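You operate a simulated robot arm through the tools that you are given. There is no shell and no other tool. Be economical: measure what you need, move in short steps, check, and stop when the job is done.

You run a simulated two-armed robot. Do the job below in one go: nothing can be reset, and whatever is moved stays where it is left.

Task
Free vial No. 4 from its box and save its weight on the glass balance.
Fine: hold the box while you slide the keeper bar free; shut the top door before you save; the vial stays on the pan, vials No. 2 and No. 3 in their cells.

The check looks at the end state, three seconds after you hand in, the way a careful person would. Anything else that was tipped, shoved, dropped, spilled or broken makes it a failure.

Robot
Two 7-joint arms with three-finger grippers on one trunk, on a base that drives. Base frame: it is fixed to the floor where the robot stands at the start and does not move with it; the origin is under the middle of the robot, x ahead of it, y to its left, z up; the surface under the hand at the start is at about z = 900. Readings come in mm, degrees, newtons and seconds.
The left shoulder is at the start at [42, 154, 1007], the right one opposite. With the tool pointing down near the work surface each hand reaches from about 100 to 600 mm from the robot's upright axis, wherever it stands, measured 20 degrees to its own side. Places, roughly: glass balance [600, 500, 1000]; keeper bar [500, -100, 1000]; round pan top [600, 500, 1000]; top door [800, 500, 1100]. Payload 2.69 kg a hand.
The TCP of each hand is the grasp point between the finger pads, 29 mm short of the fingertips. In the tool frame z runs along the fingers and y along their closing line. Largest opening 120 mm; the body of the gripper starts 78 mm behind the TCP.
Orientation is told as [roll, pitch, yaw] about the base's x, y, z axes, in that order, counted from this pose: with the fingers straight down and closing along the base's y, the tool's x points along the base's -x, its y along +y and its z along -z.

Tools
- The arms move only by the tool step_arm. It takes "left_increments", "right_increments" or both (then of equal length, played together; a hand with none holds still); each is a list of rows, each an object (a shift or turn left out is 0, a gripper value left out holds the last) with "slide": the shift along the tool's x, y, z in mm, a list of three; "angular": the turn, a rotation vector about the tool's x, y, z in degrees, a list of three; "hand": the finger opening in mm, from 0 to 120. In form: [{"slide": [x, y, z], "angular": [rx, ry, rz], "hand": hand}, ...]. A call has 1 to 8 rows; each row is the pose to reach, as a shift and turn from the pose commanded when the call began, along the tool's axes at that moment. Rows are played at 5 a second. More than 50 mm and 8.6 degrees between two rows, or a gripper value outside its range, and nothing of the call is played. A pose out of reach is approached as far as the arm can. The call stops where the force on the tool passes 40 N (or 10 N more than at its start, if that is more) or the arm is blocked; 0.2 s more then pass. Each finger halts on what it meets, pressing with about 28 N; the grip force reading is that of the motor and also rises with nothing between the fingers. The clock runs only during rows and for 0.2 s after the last one: add rows that repeat a pose to give the fingers time. It gives the time, the measured TCP pose, the force on the tool (base axes), the opening and the grip force at its end, in the units of the frame above (readings bear some noise), with the torque about the TCP (base axes, N m) and any sound that the robot's microphone picked up.
- Cameras (640 x 400 px; columns grow to the right, rows downward): "scene" is now at [155.9, 19.4, 1176.1]; the picture's right is [0.21, -0.98, 0.00], its down [-0.37, -0.08, -0.92] and it looks along [0.90, 0.20, -0.38] (base axes); focal length 241 px, centre (320, 200). "left" rides on the left gripper at [63, 0, -104] in its tool frame; the picture's right is [0.00, 1.00, 0.00], its down [-0.83, 0.00, -0.56] and it looks along [-0.56, 0.00, 0.83] (tool axes); focal length 275 px, centre (320, 200). "right" rides on the right gripper at [63, 0, -104] in its tool frame; the picture's right is [0.00, 1.00, 0.00], its down [-0.83, 0.00, -0.56] and it looks along [-0.56, 0.00, 0.83] (tool axes); focal length 275 px, centre (320, 200). There is no depth. A picture from a camera that has moved, and an enlarged one, comes with that camera's place and axes in the base frame and with its lens.
- grab_frame(camera): a new picture of that camera. No time passes.
- move_column(by): slides the trunk up (or, below 0, down) by that many mm; the arms and the scene camera ride with it, the base frame stays. It gives what a move gives, with no picture.
- base_move(legs): drives the robot by 1 to 6 legs, each [ahead, left, turn to the left] in mm, mm and degrees, along the robot's own axes; the way and the turn of a leg run together, so that a leg with both is an arc; at most 1500 mm and 180 degrees a leg. The arms and the cameras ride along, it lands a little off, and it stops where it bumps. It gives what a move gives.
- turn_head(pan, tilt): turns the head with the scene camera to pan (to the left, within 80 degrees either way) and tilt (down, from -29 to 69), counted from straight ahead of the robot. It gives what a move gives.
- zoom(camera, box): a new picture of the part [left, top, right, bottom] of that camera's present view, enlarged. No time passes.
- finish_job(): hands the job in; it is judged then, once.

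Go step by step. Nothing tells you exact positions but the pictures and the camera data: compare them with the known pose of the tool, close in by small moves and look again before you grip or let go. The budget is 120 turns and 92 pictures, counting those below and the enlarged ones. Unless the task says otherwise, let go and move clear before handing in, and close with one line.

The tools are called after ">>>" by a JSON object that holds its "api" and its "payload". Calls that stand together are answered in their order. step_arm: Moves the arms, as the interface text tells. Its arguments: {"type":"object","properties":{"left_increments":{"type":"array"},"right_increments":{"type":"array"}},"required":[]} The other tools are called the same way: move_column (by) slides the trunk up or down; base_move (legs) drives the base; turn_head (pan, tilt) turns the head that bears the scene camera; grab_frame (camera) takes a picture; zoom (camera, box) takes an enlarged picture of a part of a camera's view; finish_job () hands the job in.

At the start:

```text
t: 0.0
left_tool_pos: [383.7, 410.0, 999.6]
left_tool_rot: [0.1, 0.0, 0.0]
left_contact_force: [0.2, 0.9, -0.2]
left_wrist_torque: [-0.03, -0.01, -0.01]
left_finger_gap: 120.1
left_gripper_force: 0.1
right_tool_pos: [405.9, -26.2, 1000.2]
right_tool_rot: [0.0, -0.1, -0.1]
right_contact_force: [-0.4, 0.6, -0.1]
right_wrist_torque: [0.02, -0.01, -0.03]
right_finger_gap: 120.1
right_gripper_force: 0.2
trunk travel left (down, up): [-375.0, 63.0]
robot x, y, heading: [1.5, -2.1, -0.0]
head pan, tilt: [12.3, 22.4]
```

scene: 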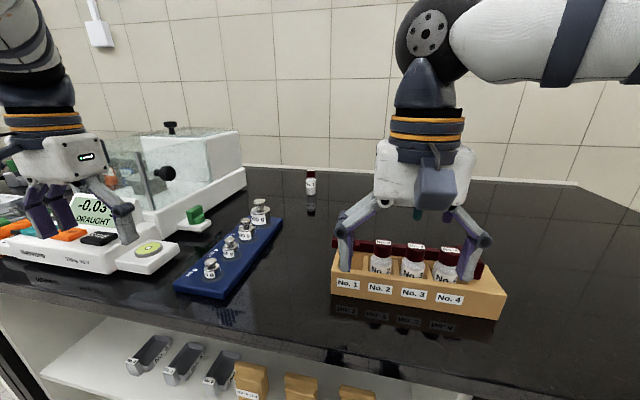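
right: 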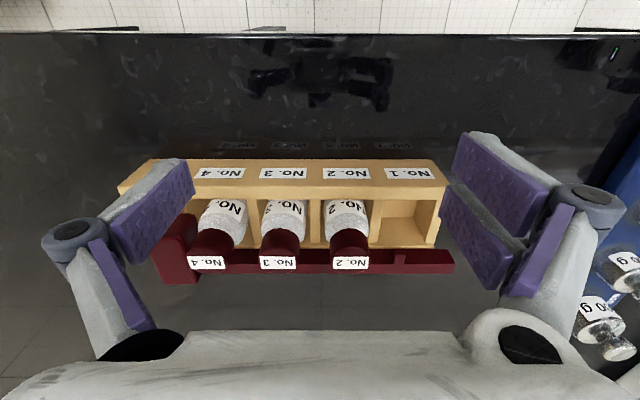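
left: 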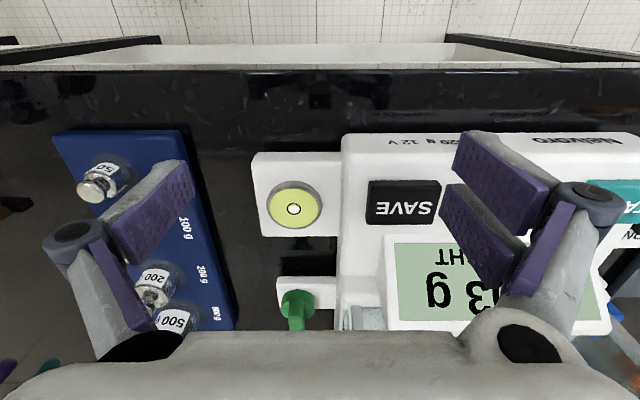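

I see the vial box in front of the right hand and the balance in front of the left one. I'll look closer at both first.

>>> {"api": "zoom", "payload": {"camera": "right", "box": [100, 130, 480, 300]}}

>>> {"api": "zoom", "payload": {"camera": "scene", "box": [310, 200, 530, 340]}}

>>> {"api": "turn_head", "payload": {"pan": 42, "tilt": 22}}

>>> {"api": "grab_frame", "payload": {"camera": "scene"}}

```text
1.68 times, centred on (290, 215) of right
camera zoom: at [342.2, -27.1, 1104.3], right [0.0, 1.0, 0.0], down [0.83, 0.0, 0.56], along [0.56, 0.0, -0.83], focal length 464 px, centre (370, 175)
```

zoom: 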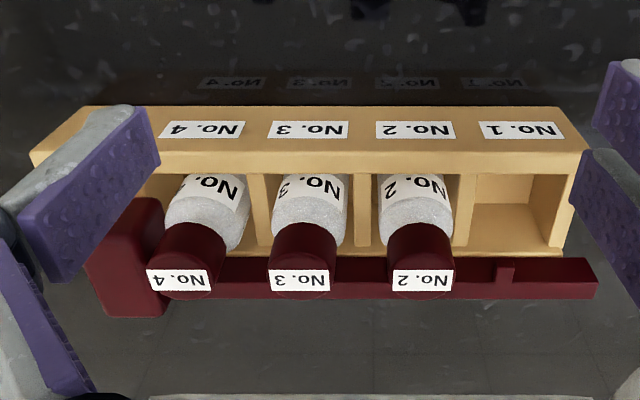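

```text
2.86 times, centred on (420, 270) of scene
camera zoom: at [155.9, 19.4, 1176.1], right [0.21, -0.98, 0.0], down [-0.37, -0.08, -0.92], along [0.9, 0.2, -0.38], focal length 690 px, centre (34, 0)
```

zoom: 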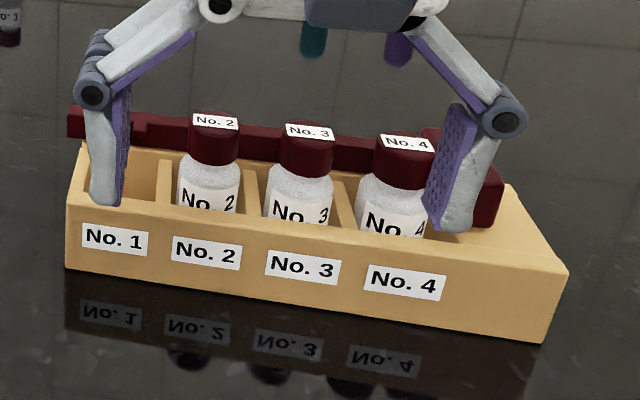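

```text
t: 0.9
left_tool_pos: [384.0, 411.6, 1000.1]
left_tool_rot: [-0.1, 0.0, 0.1]
left_contact_force: [0.4, 0.6, -0.2]
left_wrist_torque: [0.01, 0.02, 0.0]
left_finger_gap: 120.0
left_gripper_force: 0.1
right_tool_pos: [405.7, -26.1, 1001.1]
right_tool_rot: [-0.1, -0.1, -0.1]
right_contact_force: [-0.4, 0.0, 0.5]
right_wrist_torque: [-0.01, 0.02, 0.0]
right_finger_gap: 120.1
right_gripper_force: 0.0
trunk travel left (down, up): [-375.0, 63.0]
robot x, y, heading: [-2.5, 0.1, -0.2]
head pan, tilt: [42.0, 22.0]
```

```text
86 pictures are left
camera scene: at [134.4, 61.7, 1176.8], right [0.67, -0.74, 0.0], down [-0.28, -0.25, -0.93], along [0.69, 0.62, -0.37], focal length 241 px, centre (320, 200)
```

scene: 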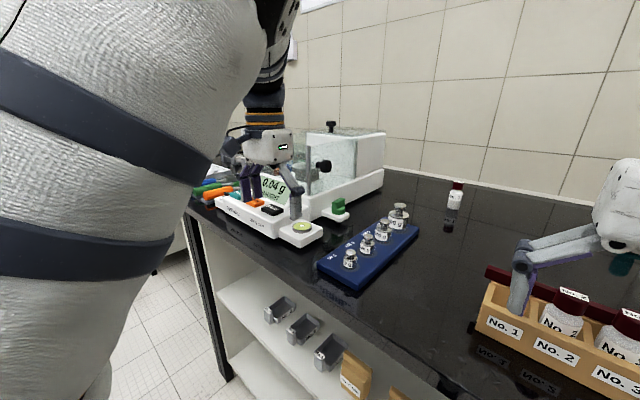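

The keeper bar lies along the far side of the box, with its block at the No. 4 end. I'll raise both hands to see the bar and the balance from above.

>>> {"api": "step_arm", "payload": {"left_increments": [{"slide": [0, 0, -50]}, {"slide": [0, 0, -100]}, {"slide": [0, 0, -150]}, {"slide": [0, 0, -200]}, {"slide": [0, 0, -230]}], "right_increments": [{"slide": [0, 0, -50]}, {"slide": [0, 0, -100]}, {"slide": [-40, -20, -120]}, {"slide": [-80, -50, -120]}, {"slide": [-80, -50, -120]}]}}

>>> {"api": "grab_frame", "payload": {"camera": "left"}}

>>> {"api": "grab_frame", "payload": {"camera": "right"}}

>>> {"api": "grab_frame", "payload": {"camera": "scene"}}

```text
t: 2.1
left_tool_pos: [383.0, 410.4, 1158.9]
left_tool_rot: [0.0, 0.0, 0.0]
left_contact_force: [-1.0, 0.5, 0.2]
left_wrist_torque: [-0.01, 0.02, 0.0]
left_finger_gap: 120.2
left_gripper_force: 0.1
left hand out of reach, approached as far as the arm can: row 4, 5
right_tool_pos: [461.9, -56.9, 1120.4]
right_tool_rot: [0.1, -0.2, -0.1]
right_contact_force: [0.8, -0.6, 0.0]
right_wrist_torque: [0.0, -0.01, -0.01]
right_finger_gap: 120.3
right_gripper_force: 0.0
right hand out of reach, approached as far as the arm can: row 4, 5
trunk travel left (down, up): [-375.0, 63.0]
robot x, y, heading: [-0.2, 0.7, 0.0]
head pan, tilt: [42.0, 22.0]
```

```text
85 pictures are left
camera left: at [319.9, 409.6, 1263.1], right [0.0, 1.0, 0.0], down [0.83, 0.0, 0.56], along [0.56, 0.0, -0.83], focal length 275 px, centre (320, 200)
```

left: 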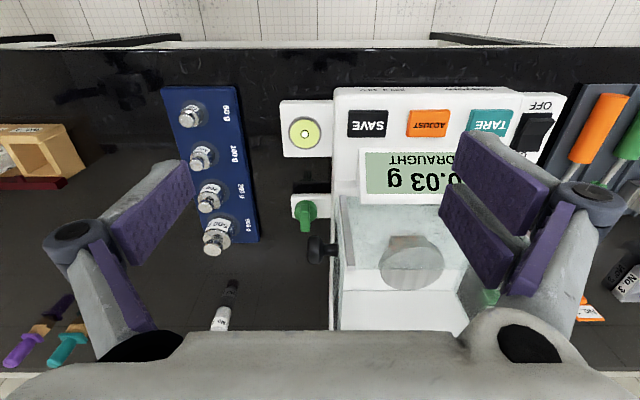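

```text
84 pictures are left
camera right: at [397.4, -58.5, 1224.9], right [0.0, 1.0, 0.0], down [0.83, 0.0, 0.56], along [0.56, 0.0, -0.83], focal length 275 px, centre (320, 200)
```

right: 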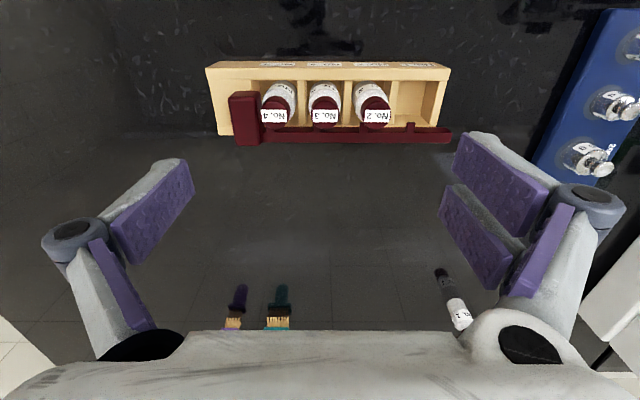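

```text
83 pictures are left
camera scene: at [134.2, 62.1, 1176.8], right [0.67, -0.74, 0.0], down [-0.28, -0.25, -0.93], along [0.69, 0.62, -0.37], focal length 241 px, centre (320, 200)
```

scene: 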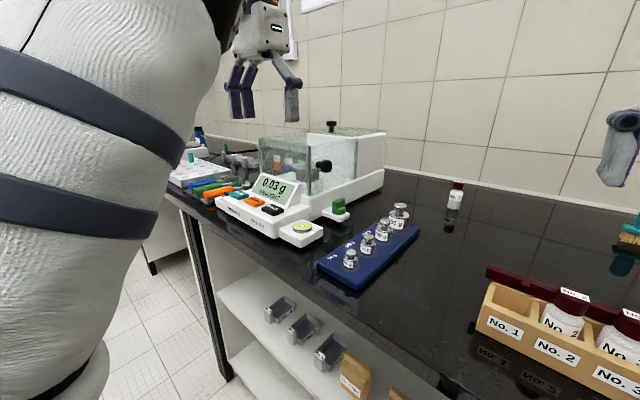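

>>> {"api": "zoom", "payload": {"camera": "scene", "box": [200, 110, 420, 250]}}

>>> {"api": "zoom", "payload": {"camera": "left", "box": [270, 80, 570, 340]}}

>>> {"api": "zoom", "payload": {"camera": "right", "box": [190, 50, 470, 160]}}

```text
2.86 times, centred on (310, 180) of scene
camera zoom: at [134.2, 62.1, 1176.8], right [0.67, -0.74, 0.0], down [-0.28, -0.25, -0.93], along [0.69, 0.62, -0.37], focal length 690 px, centre (349, 257)
```

zoom: 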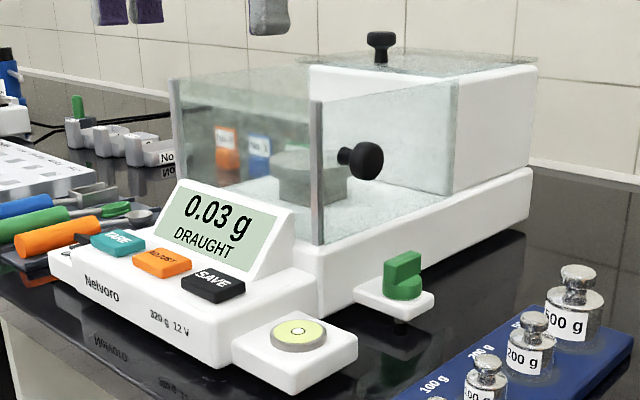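

```text
1.54 times, centred on (420, 210) of left
camera zoom: at [319.9, 409.6, 1263.1], right [0.0, 1.0, 0.0], down [0.83, 0.0, 0.56], along [0.56, 0.0, -0.83], focal length 424 px, centre (166, 185)
```

zoom: 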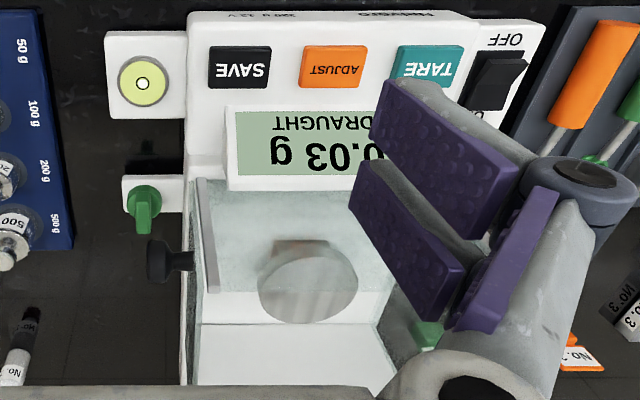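

```text
2.29 times, centred on (330, 105) of right
camera zoom: at [397.4, -58.5, 1224.9], right [0.0, 1.0, 0.0], down [0.83, 0.0, 0.56], along [0.56, 0.0, -0.83], focal length 629 px, centre (297, 417)
```

zoom: 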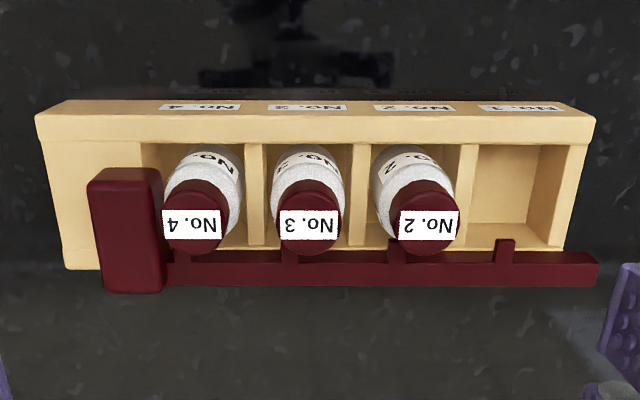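

>>> {"api": "turn_head", "payload": {"pan": -12, "tilt": 28}}

>>> {"api": "step_arm", "payload": {"right_increments": [{"slide": [0, -50, 0]}, {"slide": [0, -100, 0]}, {"slide": [50, -150, 0]}, {"slide": [100, -150, 0]}]}}

>>> {"api": "zoom", "payload": {"camera": "scene", "box": [180, 130, 460, 305]}}

```text
t: 3.4
left_tool_pos: [384.1, 408.5, 1159.8]
left_tool_rot: [0.0, -0.1, -0.1]
left_contact_force: [0.9, 0.4, -0.1]
left_wrist_torque: [0.0, 0.01, 0.0]
left_finger_gap: 119.9
left_gripper_force: 0.0
right_tool_pos: [460.6, -57.2, 1119.8]
right_tool_rot: [0.0, -0.2, -0.1]
right_contact_force: [-0.7, 0.5, -0.1]
right_wrist_torque: [-0.01, -0.01, 0.01]
right_finger_gap: 120.2
right_gripper_force: 0.0
trunk travel left (down, up): [-375.0, 63.0]
robot x, y, heading: [1.3, -3.0, 0.2]
head pan, tilt: [-12.0, 28.0]
```

```text
refused: row 3 steps farther than a row can; nothing moved
```

```text
2.29 times, centred on (320, 218) of scene
camera zoom: at [154.5, -19.2, 1167.2], right [-0.21, -0.98, 0.0], down [-0.46, 0.1, -0.88], along [0.86, -0.18, -0.47], focal length 552 px, centre (320, 160)
```

zoom: 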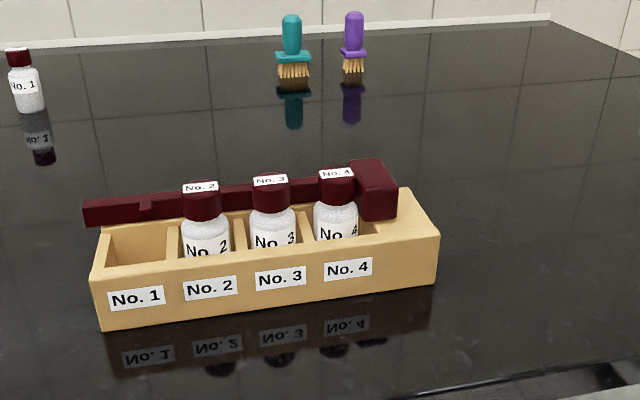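

The bar sits on the back wall of the box with its block by No. 4. I'll turn the right hand a quarter turn and look at the block from the right side.

>>> {"api": "step_arm", "payload": {"right_increments": [{"slide": [0, -20, 0], "angular": [0, 0, -8.5]}, {"slide": [0, -40, 0], "angular": [0, 0, -17]}, {"slide": [0, -60, 0], "angular": [0, 0, -25.5]}, {"slide": [0, -85, 0], "angular": [0, 0, -34]}, {"slide": [0, -110, 0], "angular": [0, 0, -42.5]}, {"slide": [0, -135, 0], "angular": [0, 0, -51]}, {"slide": [0, -160, 0], "angular": [0, 0, -59.5]}, {"slide": [0, -180, 0], "angular": [0, 0, -68]}]}}

>>> {"api": "step_arm", "payload": {"right_increments": [{"slide": [0, 0, 20], "angular": [0, 0, -8]}, {"slide": [0, 0, 40], "angular": [0, 0, -16]}, {"slide": [0, 0, 60], "angular": [0, 0, -22]}]}}

>>> {"api": "grab_frame", "payload": {"camera": "right"}}

```text
t: 5.2
left_tool_pos: [384.5, 409.0, 1158.3]
left_tool_rot: [-0.1, -0.2, -0.1]
left_contact_force: [0.0, -0.4, -0.6]
left_wrist_torque: [0.0, 0.02, 0.0]
left_finger_gap: 120.0
left_gripper_force: 0.1
right_tool_pos: [341.9, -148.2, 1043.5]
right_tool_rot: [-0.2, -0.3, 67.6]
right_contact_force: [0.2, 0.1, -0.3]
right_wrist_torque: [-0.04, -0.03, -0.03]
right_finger_gap: 120.2
right_gripper_force: 0.1
right hand out of reach, approached as far as the arm can: row 4, 5, 6, 7, 8
trunk travel left (down, up): [-375.0, 63.0]
robot x, y, heading: [1.6, 0.2, 0.0]
head pan, tilt: [-12.0, 28.0]
```

```text
t: 6.0
left_tool_pos: [384.5, 409.8, 1159.0]
left_tool_rot: [0.1, 0.0, 0.0]
left_contact_force: [-0.2, -0.2, -0.5]
left_wrist_torque: [0.01, 0.01, -0.04]
left_finger_gap: 119.9
left_gripper_force: 0.1
right_tool_pos: [291.0, -114.6, 971.8]
right_tool_rot: [-0.1, -0.2, 89.9]
right_contact_force: [-0.4, -0.4, 0.4]
right_wrist_torque: [0.03, -0.01, -0.02]
right_finger_gap: 120.0
right_gripper_force: 0.1
right hand out of reach, approached as far as the arm can: row 1, 2, 3
trunk travel left (down, up): [-375.0, 63.0]
robot x, y, heading: [1.5, -2.5, -0.0]
head pan, tilt: [-12.0, 28.0]
```

```text
78 pictures are left
camera right: at [290.2, -179.2, 1075.4], right [-1.0, 0.0, 0.0], down [0.0, 0.83, 0.56], along [0.0, 0.56, -0.83], focal length 275 px, centre (320, 200)
```

right: 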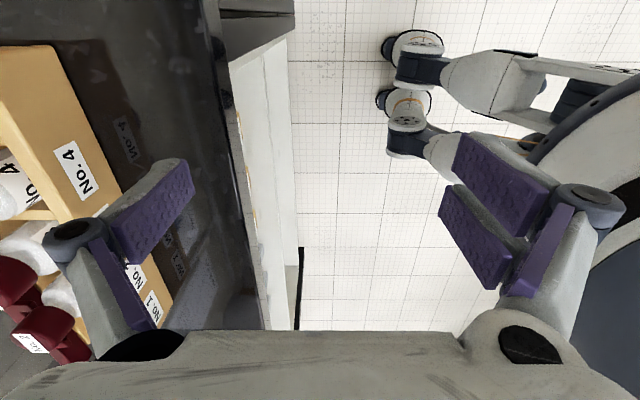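

The yawed hand ran out of reach at that height. I'll raise the trunk and bring the right hand back out, low and to the right of the box.

>>> {"api": "move_column", "payload": {"by": 60}}

>>> {"api": "step_arm", "payload": {"right_increments": [{"slide": [50, 0, 0]}, {"slide": [100, 0, 0]}, {"slide": [150, 0, 0]}, {"slide": [180, -40, 0]}, {"slide": [180, -80, 0]}, {"slide": [180, -120, 0]}, {"slide": [180, -160, 0]}, {"slide": [180, -180, 0]}]}}

>>> {"api": "grab_frame", "payload": {"camera": "right"}}

```text
t: 7.0
left_tool_pos: [373.1, 407.9, 1229.2]
left_tool_rot: [0.1, -1.9, 0.2]
left_contact_force: [-0.8, 0.2, 0.4]
left_wrist_torque: [0.04, 0.09, 0.0]
left_finger_gap: 120.1
left_gripper_force: 0.1
right_tool_pos: [253.3, -115.8, 1093.5]
right_tool_rot: [-13.7, -0.1, 89.7]
right_contact_force: [-0.5, -0.6, -0.2]
right_wrist_torque: [-0.01, 0.02, 0.02]
right_finger_gap: 120.0
right_gripper_force: 0.1
trunk travel left (down, up): [-435.0, 3.0]
robot x, y, heading: [-3.9, 1.2, -0.2]
head pan, tilt: [-12.0, 28.0]
```

```text
t: 8.8
left_tool_pos: [373.2, 407.6, 1229.3]
left_tool_rot: [0.1, -1.8, 0.0]
left_contact_force: [0.9, -0.4, 0.7]
left_wrist_torque: [-0.03, -0.02, -0.01]
left_finger_gap: 120.2
left_gripper_force: 0.1
right_tool_pos: [236.6, -160.5, 1065.7]
right_tool_rot: [-13.8, -0.2, 89.7]
right_contact_force: [-0.5, 0.1, 0.0]
right_wrist_torque: [-0.04, -0.02, -0.01]
right_finger_gap: 120.0
right_gripper_force: 0.0
right hand out of reach, approached as far as the arm can: row 1, 2, 3, 4, 5, 6, 7, 8
trunk travel left (down, up): [-435.0, 3.0]
robot x, y, heading: [-0.3, -1.1, 0.1]
head pan, tilt: [-12.0, 28.0]
```

```text
77 pictures are left
camera right: at [212.0, -223.9, 1166.9], right [-0.97, 0.0, -0.24], down [-0.13, 0.83, 0.54], along [0.2, 0.56, -0.81], focal length 275 px, centre (320, 200)
```

right: 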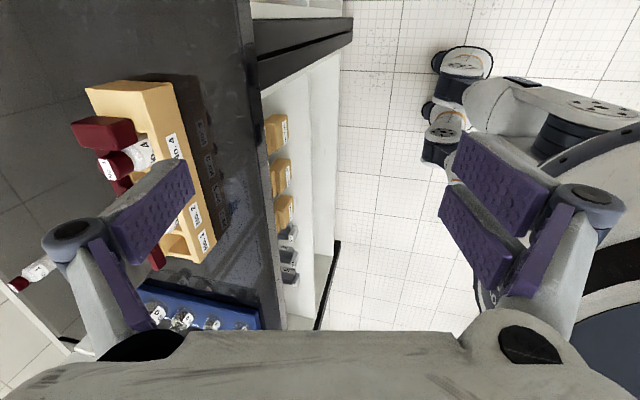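

The right wrist is at a limit with that yaw. I'll undo it: first level the hand, then turn back to yaw 0.

>>> {"api": "step_arm", "payload": {"right_increments": [{"slide": [0, 0, 0], "angular": [-7, 0, 0]}, {"slide": [0, 0, 0], "angular": [-13.8, 0, 0]}]}}

>>> {"api": "step_arm", "payload": {"right_increments": [{"angular": [0, 0, 8.5]}, {"angular": [0, 0, 17]}, {"angular": [0, 0, 25.5]}, {"angular": [0, 0, 34]}, {"angular": [0, 0, 42.5]}, {"angular": [0, 0, 51]}, {"angular": [0, 0, 59.5]}, {"angular": [0, 0, 68]}]}}

>>> {"api": "step_arm", "payload": {"right_increments": [{"angular": [0, 0, 8]}, {"angular": [0, 0, 16]}, {"angular": [0, 0, 22]}]}}

```text
t: 9.4
left_tool_pos: [372.9, 408.5, 1230.4]
left_tool_rot: [0.1, -1.9, -0.1]
left_contact_force: [0.8, 0.6, 0.1]
left_wrist_torque: [0.03, -0.01, -0.01]
left_finger_gap: 119.7
left_gripper_force: 0.0
right_tool_pos: [223.4, -151.2, 1060.0]
right_tool_rot: [0.2, -0.1, 89.7]
right_contact_force: [0.8, -0.3, 0.7]
right_wrist_torque: [0.0, -0.01, 0.02]
right_finger_gap: 119.9
right_gripper_force: 0.0
right hand out of reach, approached as far as the arm can: row 1, 2
trunk travel left (down, up): [-435.0, 3.0]
robot x, y, heading: [-1.9, -1.0, 0.3]
head pan, tilt: [-12.0, 28.0]
```

```text
t: 11.2
left_tool_pos: [372.6, 407.6, 1230.5]
left_tool_rot: [0.1, -2.1, 0.1]
left_contact_force: [0.2, -0.5, 0.5]
left_wrist_torque: [0.0, -0.01, 0.0]
left_finger_gap: 119.9
left_gripper_force: 0.2
right_tool_pos: [225.6, -153.4, 1059.3]
right_tool_rot: [0.2, 0.1, 21.7]
right_contact_force: [0.0, -0.3, 1.0]
right_wrist_torque: [0.01, 0.01, -0.01]
right_finger_gap: 119.7
right_gripper_force: 0.0
trunk travel left (down, up): [-435.0, 3.0]
robot x, y, heading: [2.3, -0.1, -0.1]
head pan, tilt: [-12.0, 28.0]
```

```text
t: 12.0
left_tool_pos: [372.4, 407.5, 1231.2]
left_tool_rot: [0.2, -2.0, -0.1]
left_contact_force: [-0.1, 0.2, 0.0]
left_wrist_torque: [0.0, 0.03, 0.03]
left_finger_gap: 119.8
left_gripper_force: 0.1
right_tool_pos: [225.9, -153.3, 1060.1]
right_tool_rot: [0.2, 0.1, -0.5]
right_contact_force: [-0.2, 0.4, 1.0]
right_wrist_torque: [0.01, -0.01, -0.03]
right_finger_gap: 120.2
right_gripper_force: 0.0
trunk travel left (down, up): [-435.0, 3.0]
robot x, y, heading: [-0.5, 1.0, 0.3]
head pan, tilt: [-12.0, 28.0]
```

>>> {"api": "step_arm", "payload": {"right_increments": [{"slide": [-40, 0, 0], "angular": [0, 0, 8.5]}, {"slide": [-80, 0, 0], "angular": [0, 0, 17]}, {"slide": [-120, 0, 0], "angular": [0, 0, 25.5]}, {"slide": [-150, 0, 0], "angular": [0, 0, 34]}, {"slide": [-170, 0, 0], "angular": [0, 0, 42.5]}, {"slide": [-190, 0, 0], "angular": [0, 0, 51]}, {"slide": [-200, 0, 0], "angular": [0, 0, 59.5]}, {"slide": [-210, 0, 0], "angular": [0, 0, 68]}]}}

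>>> {"api": "step_arm", "payload": {"right_increments": [{"angular": [0, 0, 8]}, {"angular": [0, 0, 16]}, {"angular": [0, 0, 22]}]}}

>>> {"api": "grab_frame", "payload": {"camera": "right"}}

```text
t: 13.8
left_tool_pos: [373.7, 409.1, 1230.5]
left_tool_rot: [0.0, -1.9, 0.0]
left_contact_force: [-0.3, -0.4, -0.1]
left_wrist_torque: [0.02, -0.01, -0.01]
left_finger_gap: 119.6
left_gripper_force: 0.0
right_tool_pos: [437.0, -153.3, 1060.7]
right_tool_rot: [-0.1, 0.0, -68.4]
right_contact_force: [-0.1, -0.1, -0.4]
right_wrist_torque: [-0.01, -0.03, 0.02]
right_finger_gap: 120.3
right_gripper_force: 0.1
trunk travel left (down, up): [-435.0, 3.0]
robot x, y, heading: [-0.3, 2.5, -0.1]
head pan, tilt: [-12.0, 28.0]
```

```text
t: 14.6
left_tool_pos: [373.1, 407.3, 1230.0]
left_tool_rot: [0.2, -2.0, 0.0]
left_contact_force: [-0.1, 0.2, -0.4]
left_wrist_torque: [0.02, -0.01, -0.01]
left_finger_gap: 120.1
left_gripper_force: 0.1
right_tool_pos: [436.3, -155.1, 1060.3]
right_tool_rot: [-0.2, 0.0, -90.4]
right_contact_force: [-0.6, -0.7, 0.0]
right_wrist_torque: [0.03, 0.01, -0.01]
right_finger_gap: 119.8
right_gripper_force: 0.1
trunk travel left (down, up): [-435.0, 3.0]
robot x, y, heading: [-2.1, 0.8, 0.1]
head pan, tilt: [-12.0, 28.0]
```

```text
76 pictures are left
camera right: at [436.7, -91.9, 1164.1], right [1.0, 0.0, 0.0], down [0.0, -0.83, 0.55], along [0.0, -0.55, -0.83], focal length 275 px, centre (320, 200)
```

right: 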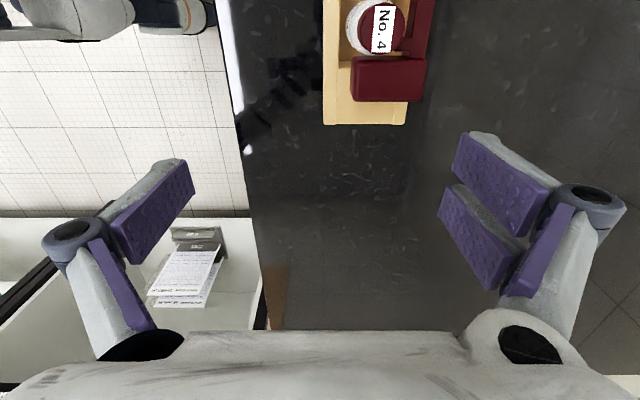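

Yaw -90 reaches well. I'll shift the hand to the left to look down along the bar.

>>> {"api": "step_arm", "payload": {"right_increments": [{"slide": [45, 0, 0]}, {"slide": [85, 20, 0]}]}}

>>> {"api": "grab_frame", "payload": {"camera": "right"}}

>>> {"api": "step_arm", "payload": {"right_increments": [{"slide": [45, 0, 0]}, {"slide": [85, 0, 0]}]}}

>>> {"api": "grab_frame", "payload": {"camera": "right"}}

```text
t: 15.2
left_tool_pos: [374.5, 409.1, 1229.5]
left_tool_rot: [0.1, -1.8, -0.1]
left_contact_force: [0.4, -0.3, 0.0]
left_wrist_torque: [0.0, -0.01, 0.01]
left_finger_gap: 119.9
left_gripper_force: 0.1
right_tool_pos: [457.1, -67.5, 1059.9]
right_tool_rot: [-0.2, 0.2, -90.3]
right_contact_force: [0.0, -0.6, -0.9]
right_wrist_torque: [-0.01, 0.02, -0.02]
right_finger_gap: 119.9
right_gripper_force: 0.0
trunk travel left (down, up): [-435.0, 3.0]
robot x, y, heading: [0.5, -1.0, 0.1]
head pan, tilt: [-12.0, 28.0]
```

```text
75 pictures are left
camera right: at [457.8, -5.7, 1163.4], right [1.0, 0.0, 0.0], down [0.0, -0.83, 0.55], along [0.0, -0.55, -0.83], focal length 275 px, centre (320, 200)
```

right: 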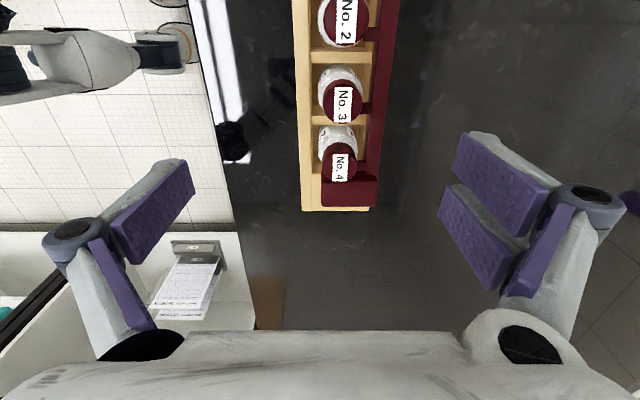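

```text
t: 15.8
left_tool_pos: [372.6, 409.7, 1230.5]
left_tool_rot: [0.1, -2.0, 0.0]
left_contact_force: [0.3, -0.3, 0.4]
left_wrist_torque: [-0.04, -0.01, 0.0]
left_finger_gap: 120.0
left_gripper_force: 0.1
right_tool_pos: [457.0, 16.8, 1061.3]
right_tool_rot: [-0.1, 0.1, -90.4]
right_contact_force: [-0.3, -0.5, -0.2]
right_wrist_torque: [-0.03, -0.06, 0.0]
right_finger_gap: 119.9
right_gripper_force: 0.0
trunk travel left (down, up): [-435.0, 3.0]
robot x, y, heading: [-2.7, 1.5, -0.1]
head pan, tilt: [-12.0, 28.0]
```

```text
74 pictures are left
camera right: at [457.3, 78.2, 1164.8], right [1.0, 0.0, 0.0], down [0.0, -0.83, 0.55], along [0.0, -0.55, -0.83], focal length 275 px, centre (320, 200)
```

right: 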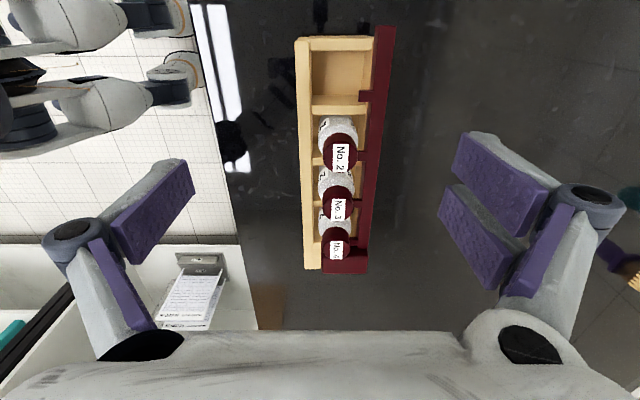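

>>> {"api": "zoom", "payload": {"camera": "right", "box": [270, 20, 430, 150]}}

>>> {"api": "zoom", "payload": {"camera": "right", "box": [280, 140, 440, 290]}}

```text
3.08 times, centred on (350, 85) of right
camera zoom: at [457.3, 78.2, 1164.8], right [1.0, 0.0, 0.0], down [0.0, -0.83, 0.55], along [0.0, -0.55, -0.83], focal length 847 px, centre (228, 554)
```

zoom: 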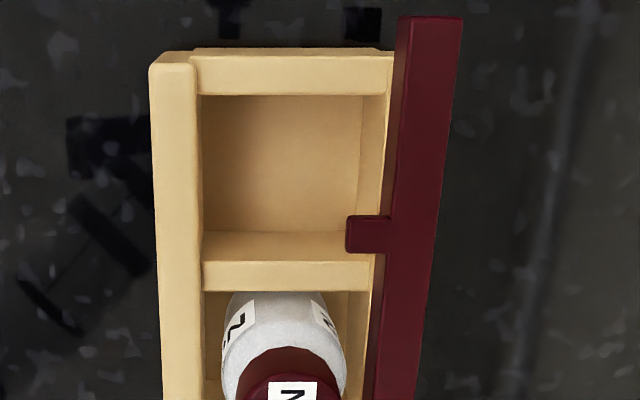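

```text
2.67 times, centred on (360, 215) of right
camera zoom: at [457.3, 78.2, 1164.8], right [1.0, 0.0, 0.0], down [0.0, -0.83, 0.55], along [0.0, -0.55, -0.83], focal length 734 px, centre (213, 160)
```

zoom: 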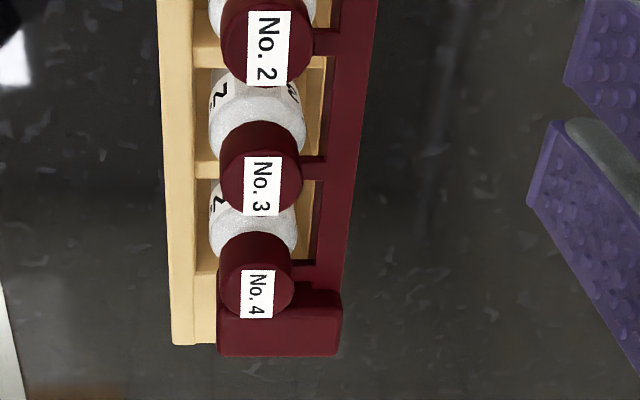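

The bar's teeth reach over the cell edges, each about 12 mm off a divider, and its block sits on the deck right of No. 4. It should slide right (-y). I'll bring the right hand over the block and the left hand over the empty cell No. 1 end.

>>> {"api": "step_arm", "payload": {"right_increments": [{"slide": [-48, 8, 0]}, {"slide": [-96, 16, 0]}, {"slide": [-141, 21, 0]}, {"slide": [-141, 21, 0], "hand": 80}, {"slide": [-141, 21, 0], "hand": 80}, {"slide": [-141, 21, 0], "hand": 80}, {"slide": [-141, 21, 0], "hand": 80}, {"slide": [-141, 21, 0], "hand": 80}], "left_increments": [{"slide": [0, -45, 0], "angular": [0, 2, 0]}, {"slide": [0, -90, 10], "angular": [0, 2, 0]}, {"slide": [-10, -138, 20], "angular": [0, 2, 0]}, {"slide": [-20, -184, 30], "angular": [0, 2, 0]}, {"slide": [-30, -230, 40], "angular": [0, 2, 0]}, {"slide": [-40, -270, 60], "angular": [0, 2, 0]}, {"slide": [-60, -310, 80], "angular": [0, 2, 0]}, {"slide": [-80, -345, 100], "angular": [0, 2, 0], "hand": 40}]}}

>>> {"api": "grab_frame", "payload": {"camera": "left"}}

>>> {"api": "grab_frame", "payload": {"camera": "right"}}

>>> {"api": "grab_frame", "payload": {"camera": "scene"}}

```text
t: 17.6
left_tool_pos: [456.7, 62.1, 1131.5]
left_tool_rot: [0.1, 0.2, 0.1]
left_contact_force: [1.2, 0.0, -0.2]
left_wrist_torque: [0.01, 0.0, -0.02]
left_finger_gap: 39.8
left_gripper_force: 0.1
right_tool_pos: [478.9, -126.3, 1057.3]
right_tool_rot: [-0.2, 0.2, -90.2]
right_contact_force: [0.8, 0.3, -0.8]
right_wrist_torque: [0.02, 0.0, 0.04]
right_finger_gap: 80.2
right_gripper_force: 0.0
trunk travel left (down, up): [-435.0, 3.0]
robot x, y, heading: [0.6, 2.5, 0.3]
head pan, tilt: [-12.0, 28.0]
```

```text
71 pictures are left
camera left: at [393.1, 63.0, 1235.7], right [0.0, 1.0, 0.0], down [0.83, 0.0, 0.55], along [0.55, 0.0, -0.83], focal length 275 px, centre (320, 200)
```

left: 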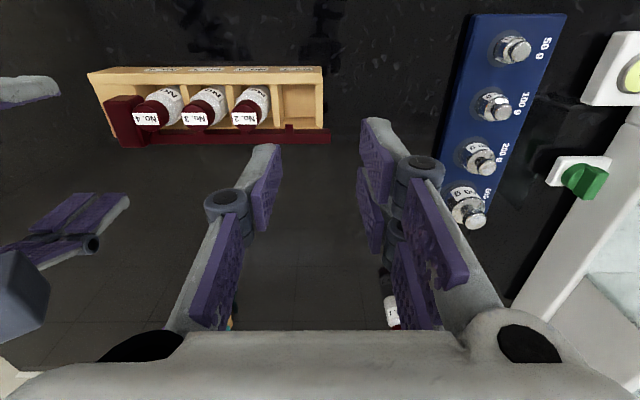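

```text
70 pictures are left
camera right: at [479.1, -64.2, 1162.2], right [1.0, 0.0, 0.0], down [0.0, -0.83, 0.55], along [0.0, -0.55, -0.83], focal length 275 px, centre (320, 200)
```

right: 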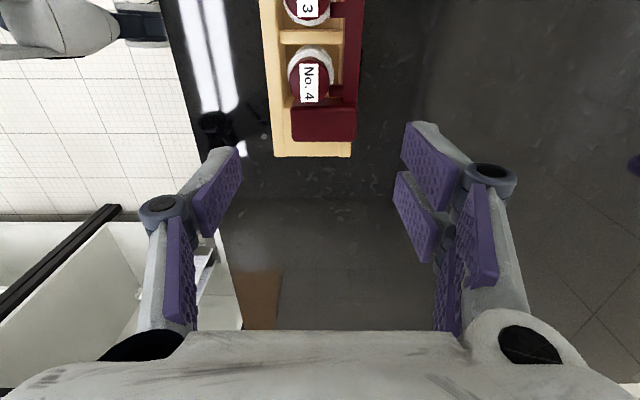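

```text
69 pictures are left
camera scene: at [97.4, -19.7, 1235.4], right [-0.21, -0.98, 0.0], down [-0.46, 0.1, -0.88], along [0.86, -0.18, -0.47], focal length 241 px, centre (320, 200)
```

scene: 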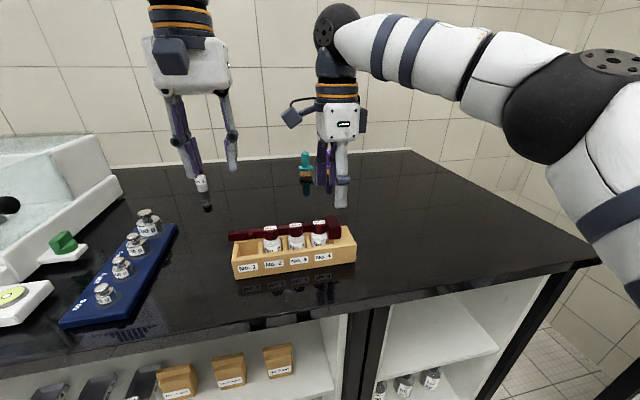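

>>> {"api": "zoom", "payload": {"camera": "right", "box": [240, 20, 400, 170]}}

>>> {"api": "zoom", "payload": {"camera": "left", "box": [80, 50, 350, 160]}}

>>> {"api": "zoom", "payload": {"camera": "scene", "box": [215, 200, 375, 290]}}

```text
2.67 times, centred on (320, 95) of right
camera zoom: at [479.1, -64.2, 1162.2], right [1.0, 0.0, 0.0], down [0.0, -0.83, 0.55], along [0.0, -0.55, -0.83], focal length 734 px, centre (320, 480)
```

zoom: 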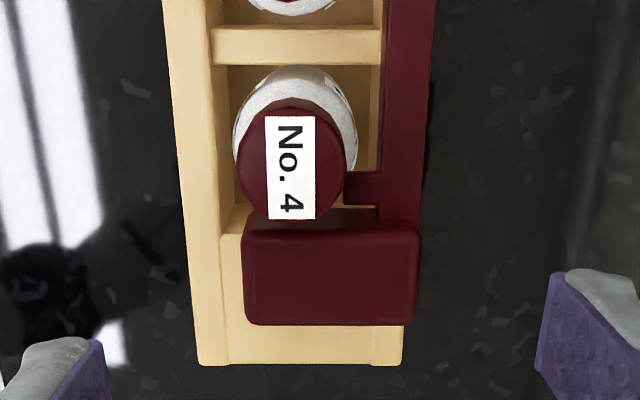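

```text
2.37 times, centred on (215, 105) of left
camera zoom: at [393.1, 63.0, 1235.7], right [0.0, 1.0, 0.0], down [0.83, 0.0, 0.55], along [0.55, 0.0, -0.83], focal length 652 px, centre (569, 425)
```

zoom: 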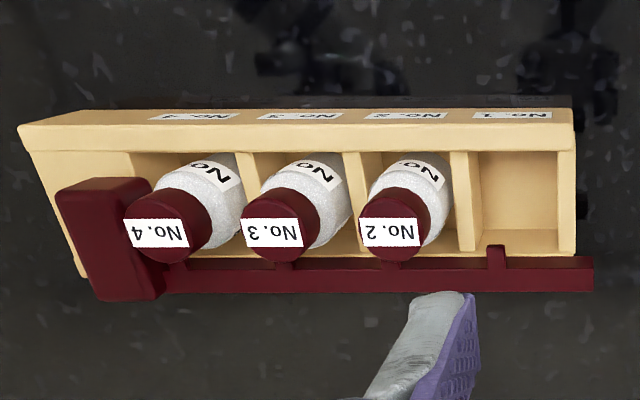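

```text
4.00 times, centred on (295, 245) of scene
camera zoom: at [97.4, -19.7, 1235.4], right [-0.21, -0.98, 0.0], down [-0.46, 0.1, -0.88], along [0.86, -0.18, -0.47], focal length 966 px, centre (420, 20)
```

zoom: 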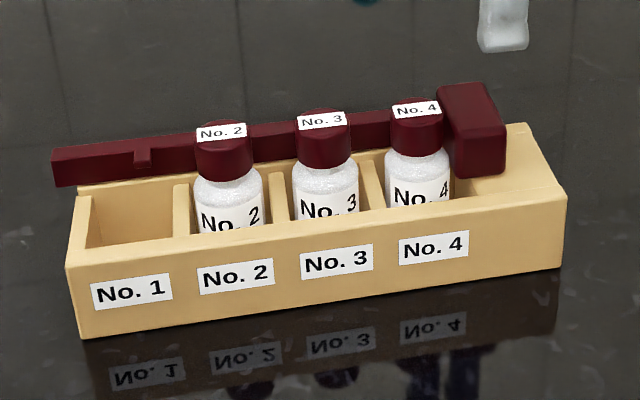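

Block is about x 459–504, y −136…−111, top z 976; cap 4 is at [472, −98, 982]; the end wall of cell 1 is at y 58–65. I'll lower the left hand astride the end wall, and the right hand partway.

>>> {"api": "step_arm", "payload": {"left_increments": [{"slide": [-9, 0, 45]}, {"slide": [-9, 0, 90]}, {"slide": [-9, 0, 130]}], "right_increments": [{"slide": [0, 2.5, 15], "hand": 70}, {"slide": [0, 2.5, 30], "hand": 70}, {"slide": [0, 2.5, 45], "hand": 70}]}}

>>> {"api": "grab_frame", "payload": {"camera": "left"}}

>>> {"api": "grab_frame", "payload": {"camera": "right"}}

>>> {"api": "zoom", "payload": {"camera": "scene", "box": [195, 140, 395, 290]}}

```text
t: 18.4
left_tool_pos: [466.9, 63.9, 1001.1]
left_tool_rot: [0.2, -0.1, 0.1]
left_contact_force: [0.0, 0.2, 0.2]
left_wrist_torque: [0.01, 0.01, -0.02]
left_finger_gap: 39.9
left_gripper_force: 0.0
right_tool_pos: [480.6, -125.8, 1013.5]
right_tool_rot: [-0.2, 0.1, -90.3]
right_contact_force: [0.8, 0.4, 0.1]
right_wrist_torque: [-0.02, 0.0, 0.0]
right_finger_gap: 70.1
right_gripper_force: 0.1
trunk travel left (down, up): [-435.0, 3.0]
robot x, y, heading: [2.6, 0.9, -0.2]
head pan, tilt: [-12.0, 28.0]
```

```text
65 pictures are left
camera left: at [402.6, 63.2, 1104.6], right [0.0, 1.0, 0.0], down [0.83, 0.0, 0.56], along [0.56, 0.0, -0.83], focal length 275 px, centre (320, 200)
```

left: 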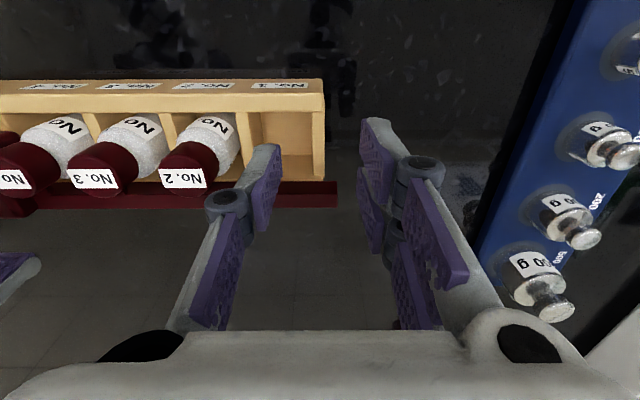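

```text
64 pictures are left
camera right: at [481.5, -63.5, 1118.0], right [1.0, 0.0, 0.0], down [0.0, -0.83, 0.55], along [0.0, -0.55, -0.83], focal length 275 px, centre (320, 200)
```

right: 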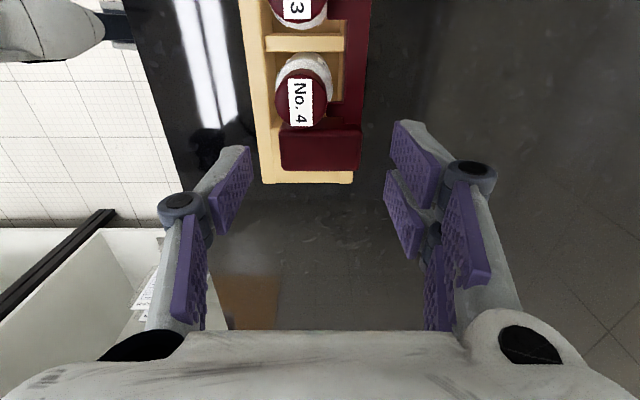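

```text
2.67 times, centred on (295, 215) of scene
camera zoom: at [97.1, -19.4, 1235.5], right [-0.21, -0.98, 0.0], down [-0.46, 0.1, -0.88], along [0.86, -0.18, -0.47], focal length 644 px, centre (387, 160)
```

zoom: 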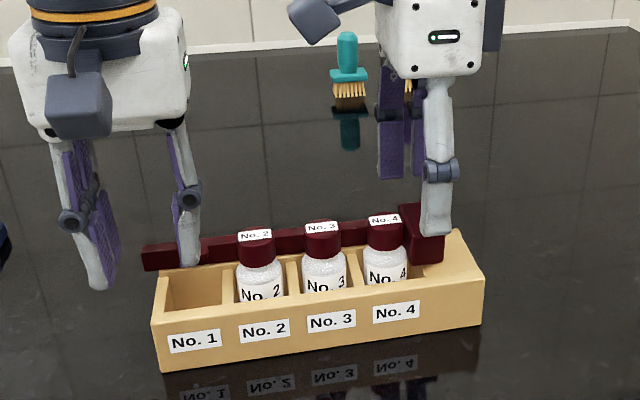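

Both hands line up. I'll lower the left fingers astride the end wall and the right fingers astride the block.

>>> {"api": "step_arm", "payload": {"left_increments": [{"slide": [0, -1, 20]}, {"slide": [0, -1, 40]}, {"slide": [0, -1, 46]}], "right_increments": [{"slide": [0, 1, 10]}, {"slide": [0, 1, 20]}, {"slide": [0, 1, 24]}]}}

>>> {"api": "grab_frame", "payload": {"camera": "left"}}

>>> {"api": "zoom", "payload": {"camera": "scene", "box": [215, 190, 375, 290]}}

```text
t: 19.2
left_tool_pos: [464.9, 63.1, 955.4]
left_tool_rot: [0.2, 0.0, 0.1]
left_contact_force: [1.1, 0.4, 0.2]
left_wrist_torque: [0.0, 0.01, -0.03]
left_finger_gap: 40.0
left_gripper_force: 0.0
right_tool_pos: [480.6, -125.9, 990.8]
right_tool_rot: [-0.1, 0.1, -90.3]
right_contact_force: [0.6, 0.1, -0.1]
right_wrist_torque: [0.02, 0.0, 0.01]
right_finger_gap: 70.1
right_gripper_force: 0.0
trunk travel left (down, up): [-435.0, 3.0]
robot x, y, heading: [2.0, -1.9, 0.1]
head pan, tilt: [-12.0, 28.0]
```

```text
62 pictures are left
camera left: at [401.3, 62.5, 1059.9], right [0.01, 1.0, 0.0], down [0.83, -0.01, 0.56], along [0.56, 0.0, -0.83], focal length 275 px, centre (320, 200)
```

left: 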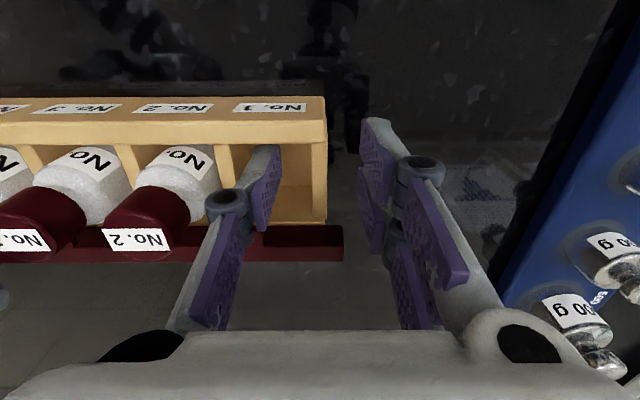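

```text
4.00 times, centred on (295, 240) of scene
camera zoom: at [96.2, -19.3, 1235.7], right [-0.21, -0.98, 0.0], down [-0.46, 0.1, -0.88], along [0.86, -0.18, -0.47], focal length 966 px, centre (420, 40)
```

zoom: 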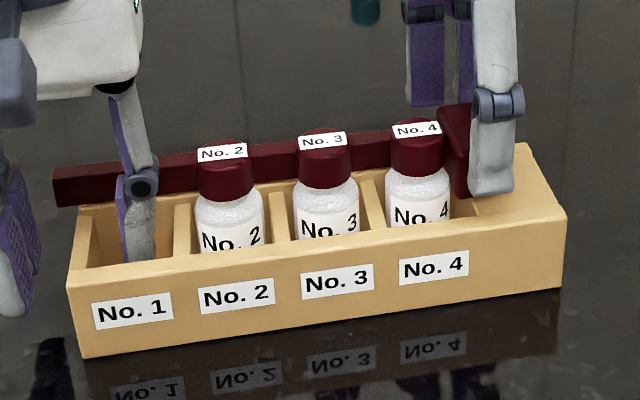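

Both are in place. I'll close the left hand on the end wall, then the right on the block.

>>> {"api": "step_arm", "payload": {"left_increments": [{"hand": 20}, {"hand": 12}, {"hand": 6}, {"hand": 2}, {"hand": 2}]}}

>>> {"api": "step_arm", "payload": {"right_increments": [{"hand": 58}, {"hand": 52}, {"hand": 46}, {"hand": 42}, {"hand": 38}, {"hand": 38}]}}

>>> {"api": "grab_frame", "payload": {"camera": "right"}}

```text
t: 20.4
left_tool_pos: [464.9, 62.9, 955.4]
left_tool_rot: [0.2, 0.0, 0.0]
left_contact_force: [-0.1, -0.9, 0.4]
left_wrist_torque: [-0.04, -0.06, 0.04]
left_finger_gap: 7.8
left_gripper_force: 28.2
right_tool_pos: [482.1, -125.2, 991.6]
right_tool_rot: [-0.1, 0.1, -90.3]
right_contact_force: [0.0, 0.0, -0.2]
right_wrist_torque: [0.04, -0.02, 0.0]
right_finger_gap: 69.7
right_gripper_force: 0.1
trunk travel left (down, up): [-435.0, 3.0]
robot x, y, heading: [-0.2, -1.0, -0.1]
head pan, tilt: [-12.0, 28.0]
```

```text
t: 21.8
left_tool_pos: [465.4, 63.3, 956.9]
left_tool_rot: [0.1, 0.1, 0.1]
left_contact_force: [0.5, -1.3, 0.8]
left_wrist_torque: [0.0, 0.02, -0.02]
left_finger_gap: 8.0
left_gripper_force: 28.1
right_tool_pos: [482.4, -126.7, 991.7]
right_tool_rot: [-0.1, 0.2, -90.4]
right_contact_force: [0.6, 0.4, 0.7]
right_wrist_torque: [-0.03, -0.1, 0.07]
right_finger_gap: 46.2
right_gripper_force: 27.7
trunk travel left (down, up): [-435.0, 3.0]
robot x, y, heading: [1.6, -0.1, -0.2]
head pan, tilt: [-12.0, 28.0]
```

```text
60 pictures are left
camera right: at [481.5, -63.4, 1095.0], right [1.0, 0.0, 0.0], down [0.0, -0.83, 0.55], along [0.0, -0.55, -0.83], focal length 275 px, centre (320, 200)
```

right: 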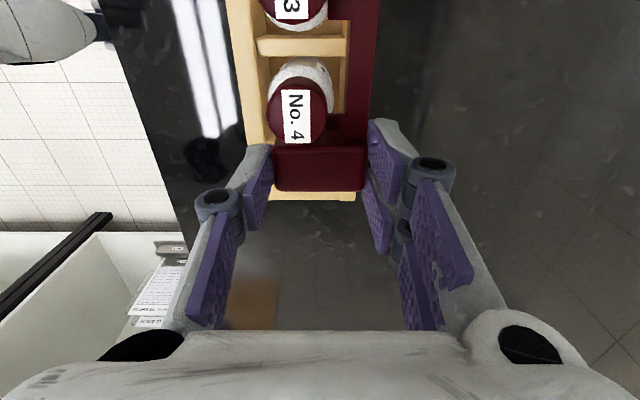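

Both grips hold. I'll slide the bar right in small steps.

>>> {"api": "step_arm", "payload": {"right_increments": [{"slide": [-3, 0, 0]}, {"slide": [-6, 0, 0]}, {"slide": [-9, 0, 0]}, {"slide": [-12, 0, 0]}, {"slide": [-12, 0, 0]}]}}

>>> {"api": "zoom", "payload": {"camera": "right", "box": [210, 0, 450, 220]}}

>>> {"api": "zoom", "payload": {"camera": "scene", "box": [215, 190, 375, 290]}}

```text
t: 23.0
left_tool_pos: [465.5, 63.5, 955.8]
left_tool_rot: [0.1, 0.0, 0.1]
left_contact_force: [-0.5, -3.1, 1.1]
left_wrist_torque: [-0.01, 0.06, -0.08]
left_finger_gap: 8.1
left_gripper_force: 28.0
right_tool_pos: [481.1, -135.7, 991.4]
right_tool_rot: [-0.1, 0.0, -90.4]
right_contact_force: [0.8, -0.2, 2.6]
right_wrist_torque: [0.45, -0.1, 0.04]
right_finger_gap: 46.4
right_gripper_force: 28.1
trunk travel left (down, up): [-435.0, 3.0]
robot x, y, heading: [-2.5, 3.1, 0.2]
head pan, tilt: [-12.0, 28.0]
```

```text
1.82 times, centred on (330, 110) of right
camera zoom: at [481.2, -75.4, 1095.0], right [1.0, 0.0, 0.0], down [0.0, -0.83, 0.55], along [0.0, -0.55, -0.83], focal length 500 px, centre (302, 364)
```

zoom: 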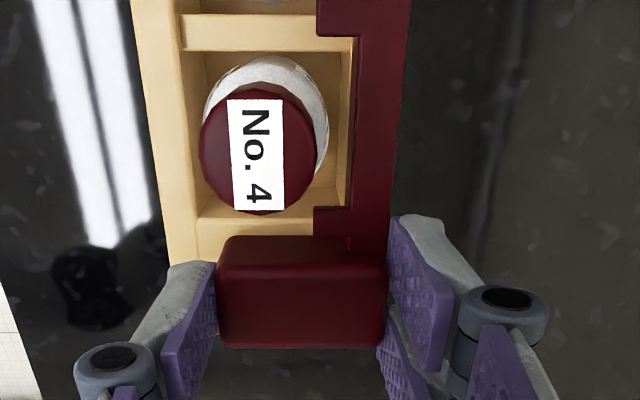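

```text
4.00 times, centred on (295, 240) of scene
camera zoom: at [96.3, -19.5, 1235.6], right [-0.21, -0.98, 0.0], down [-0.46, 0.1, -0.88], along [0.86, -0.18, -0.47], focal length 966 px, centre (420, 40)
```

zoom: 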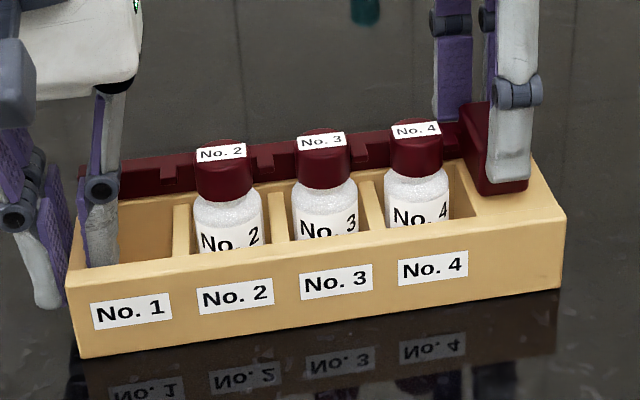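

The bar slid with little force; its teeth are nearly over the dividers. Another 3 mm centres them, and then I'll let go of both.

>>> {"api": "step_arm", "payload": {"right_increments": [{"slide": [-1.5, 0, 0]}, {"slide": [-3, 0, 0]}, {"slide": [-3, 0, 0]}]}}

>>> {"api": "zoom", "payload": {"camera": "left", "box": [0, 80, 360, 280]}}

>>> {"api": "zoom", "payload": {"camera": "right", "box": [210, 0, 450, 220]}}

```text
t: 23.8
left_tool_pos: [464.9, 62.8, 955.9]
left_tool_rot: [0.1, 0.0, 0.0]
left_contact_force: [-0.9, -2.9, -0.6]
left_wrist_torque: [-0.06, 0.06, -0.13]
left_finger_gap: 7.7
left_gripper_force: 27.6
right_tool_pos: [480.4, -139.7, 990.0]
right_tool_rot: [0.0, 0.1, -90.3]
right_contact_force: [2.6, 3.2, 3.2]
right_wrist_torque: [-0.03, -0.09, 0.01]
right_finger_gap: 46.2
right_gripper_force: 28.2
trunk travel left (down, up): [-435.0, 3.0]
robot x, y, heading: [-2.1, 4.5, -0.1]
head pan, tilt: [-12.0, 28.0]
```

```text
1.78 times, centred on (180, 180) of left
camera zoom: at [401.4, 62.6, 1059.9], right [0.0, 1.0, 0.0], down [0.83, 0.0, 0.56], along [0.56, 0.0, -0.83], focal length 489 px, centre (569, 236)
```

zoom: 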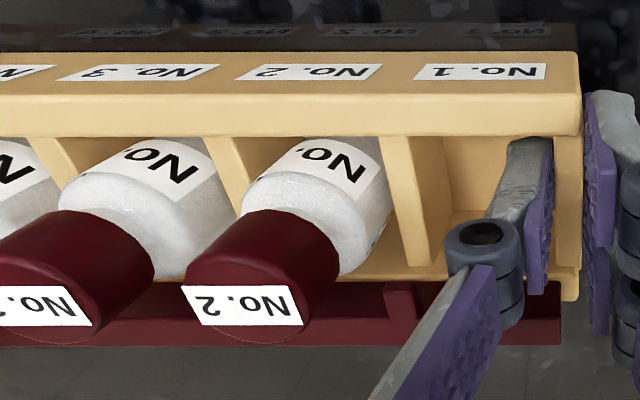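

```text
1.82 times, centred on (330, 110) of right
camera zoom: at [481.1, -77.7, 1095.0], right [1.0, 0.0, 0.0], down [0.0, -0.83, 0.55], along [0.0, -0.55, -0.83], focal length 500 px, centre (302, 364)
```

zoom: 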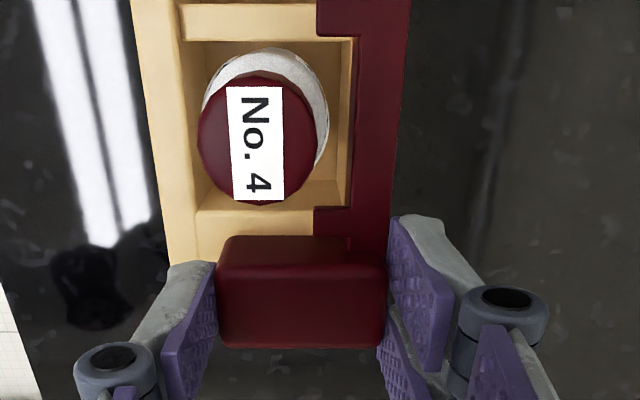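

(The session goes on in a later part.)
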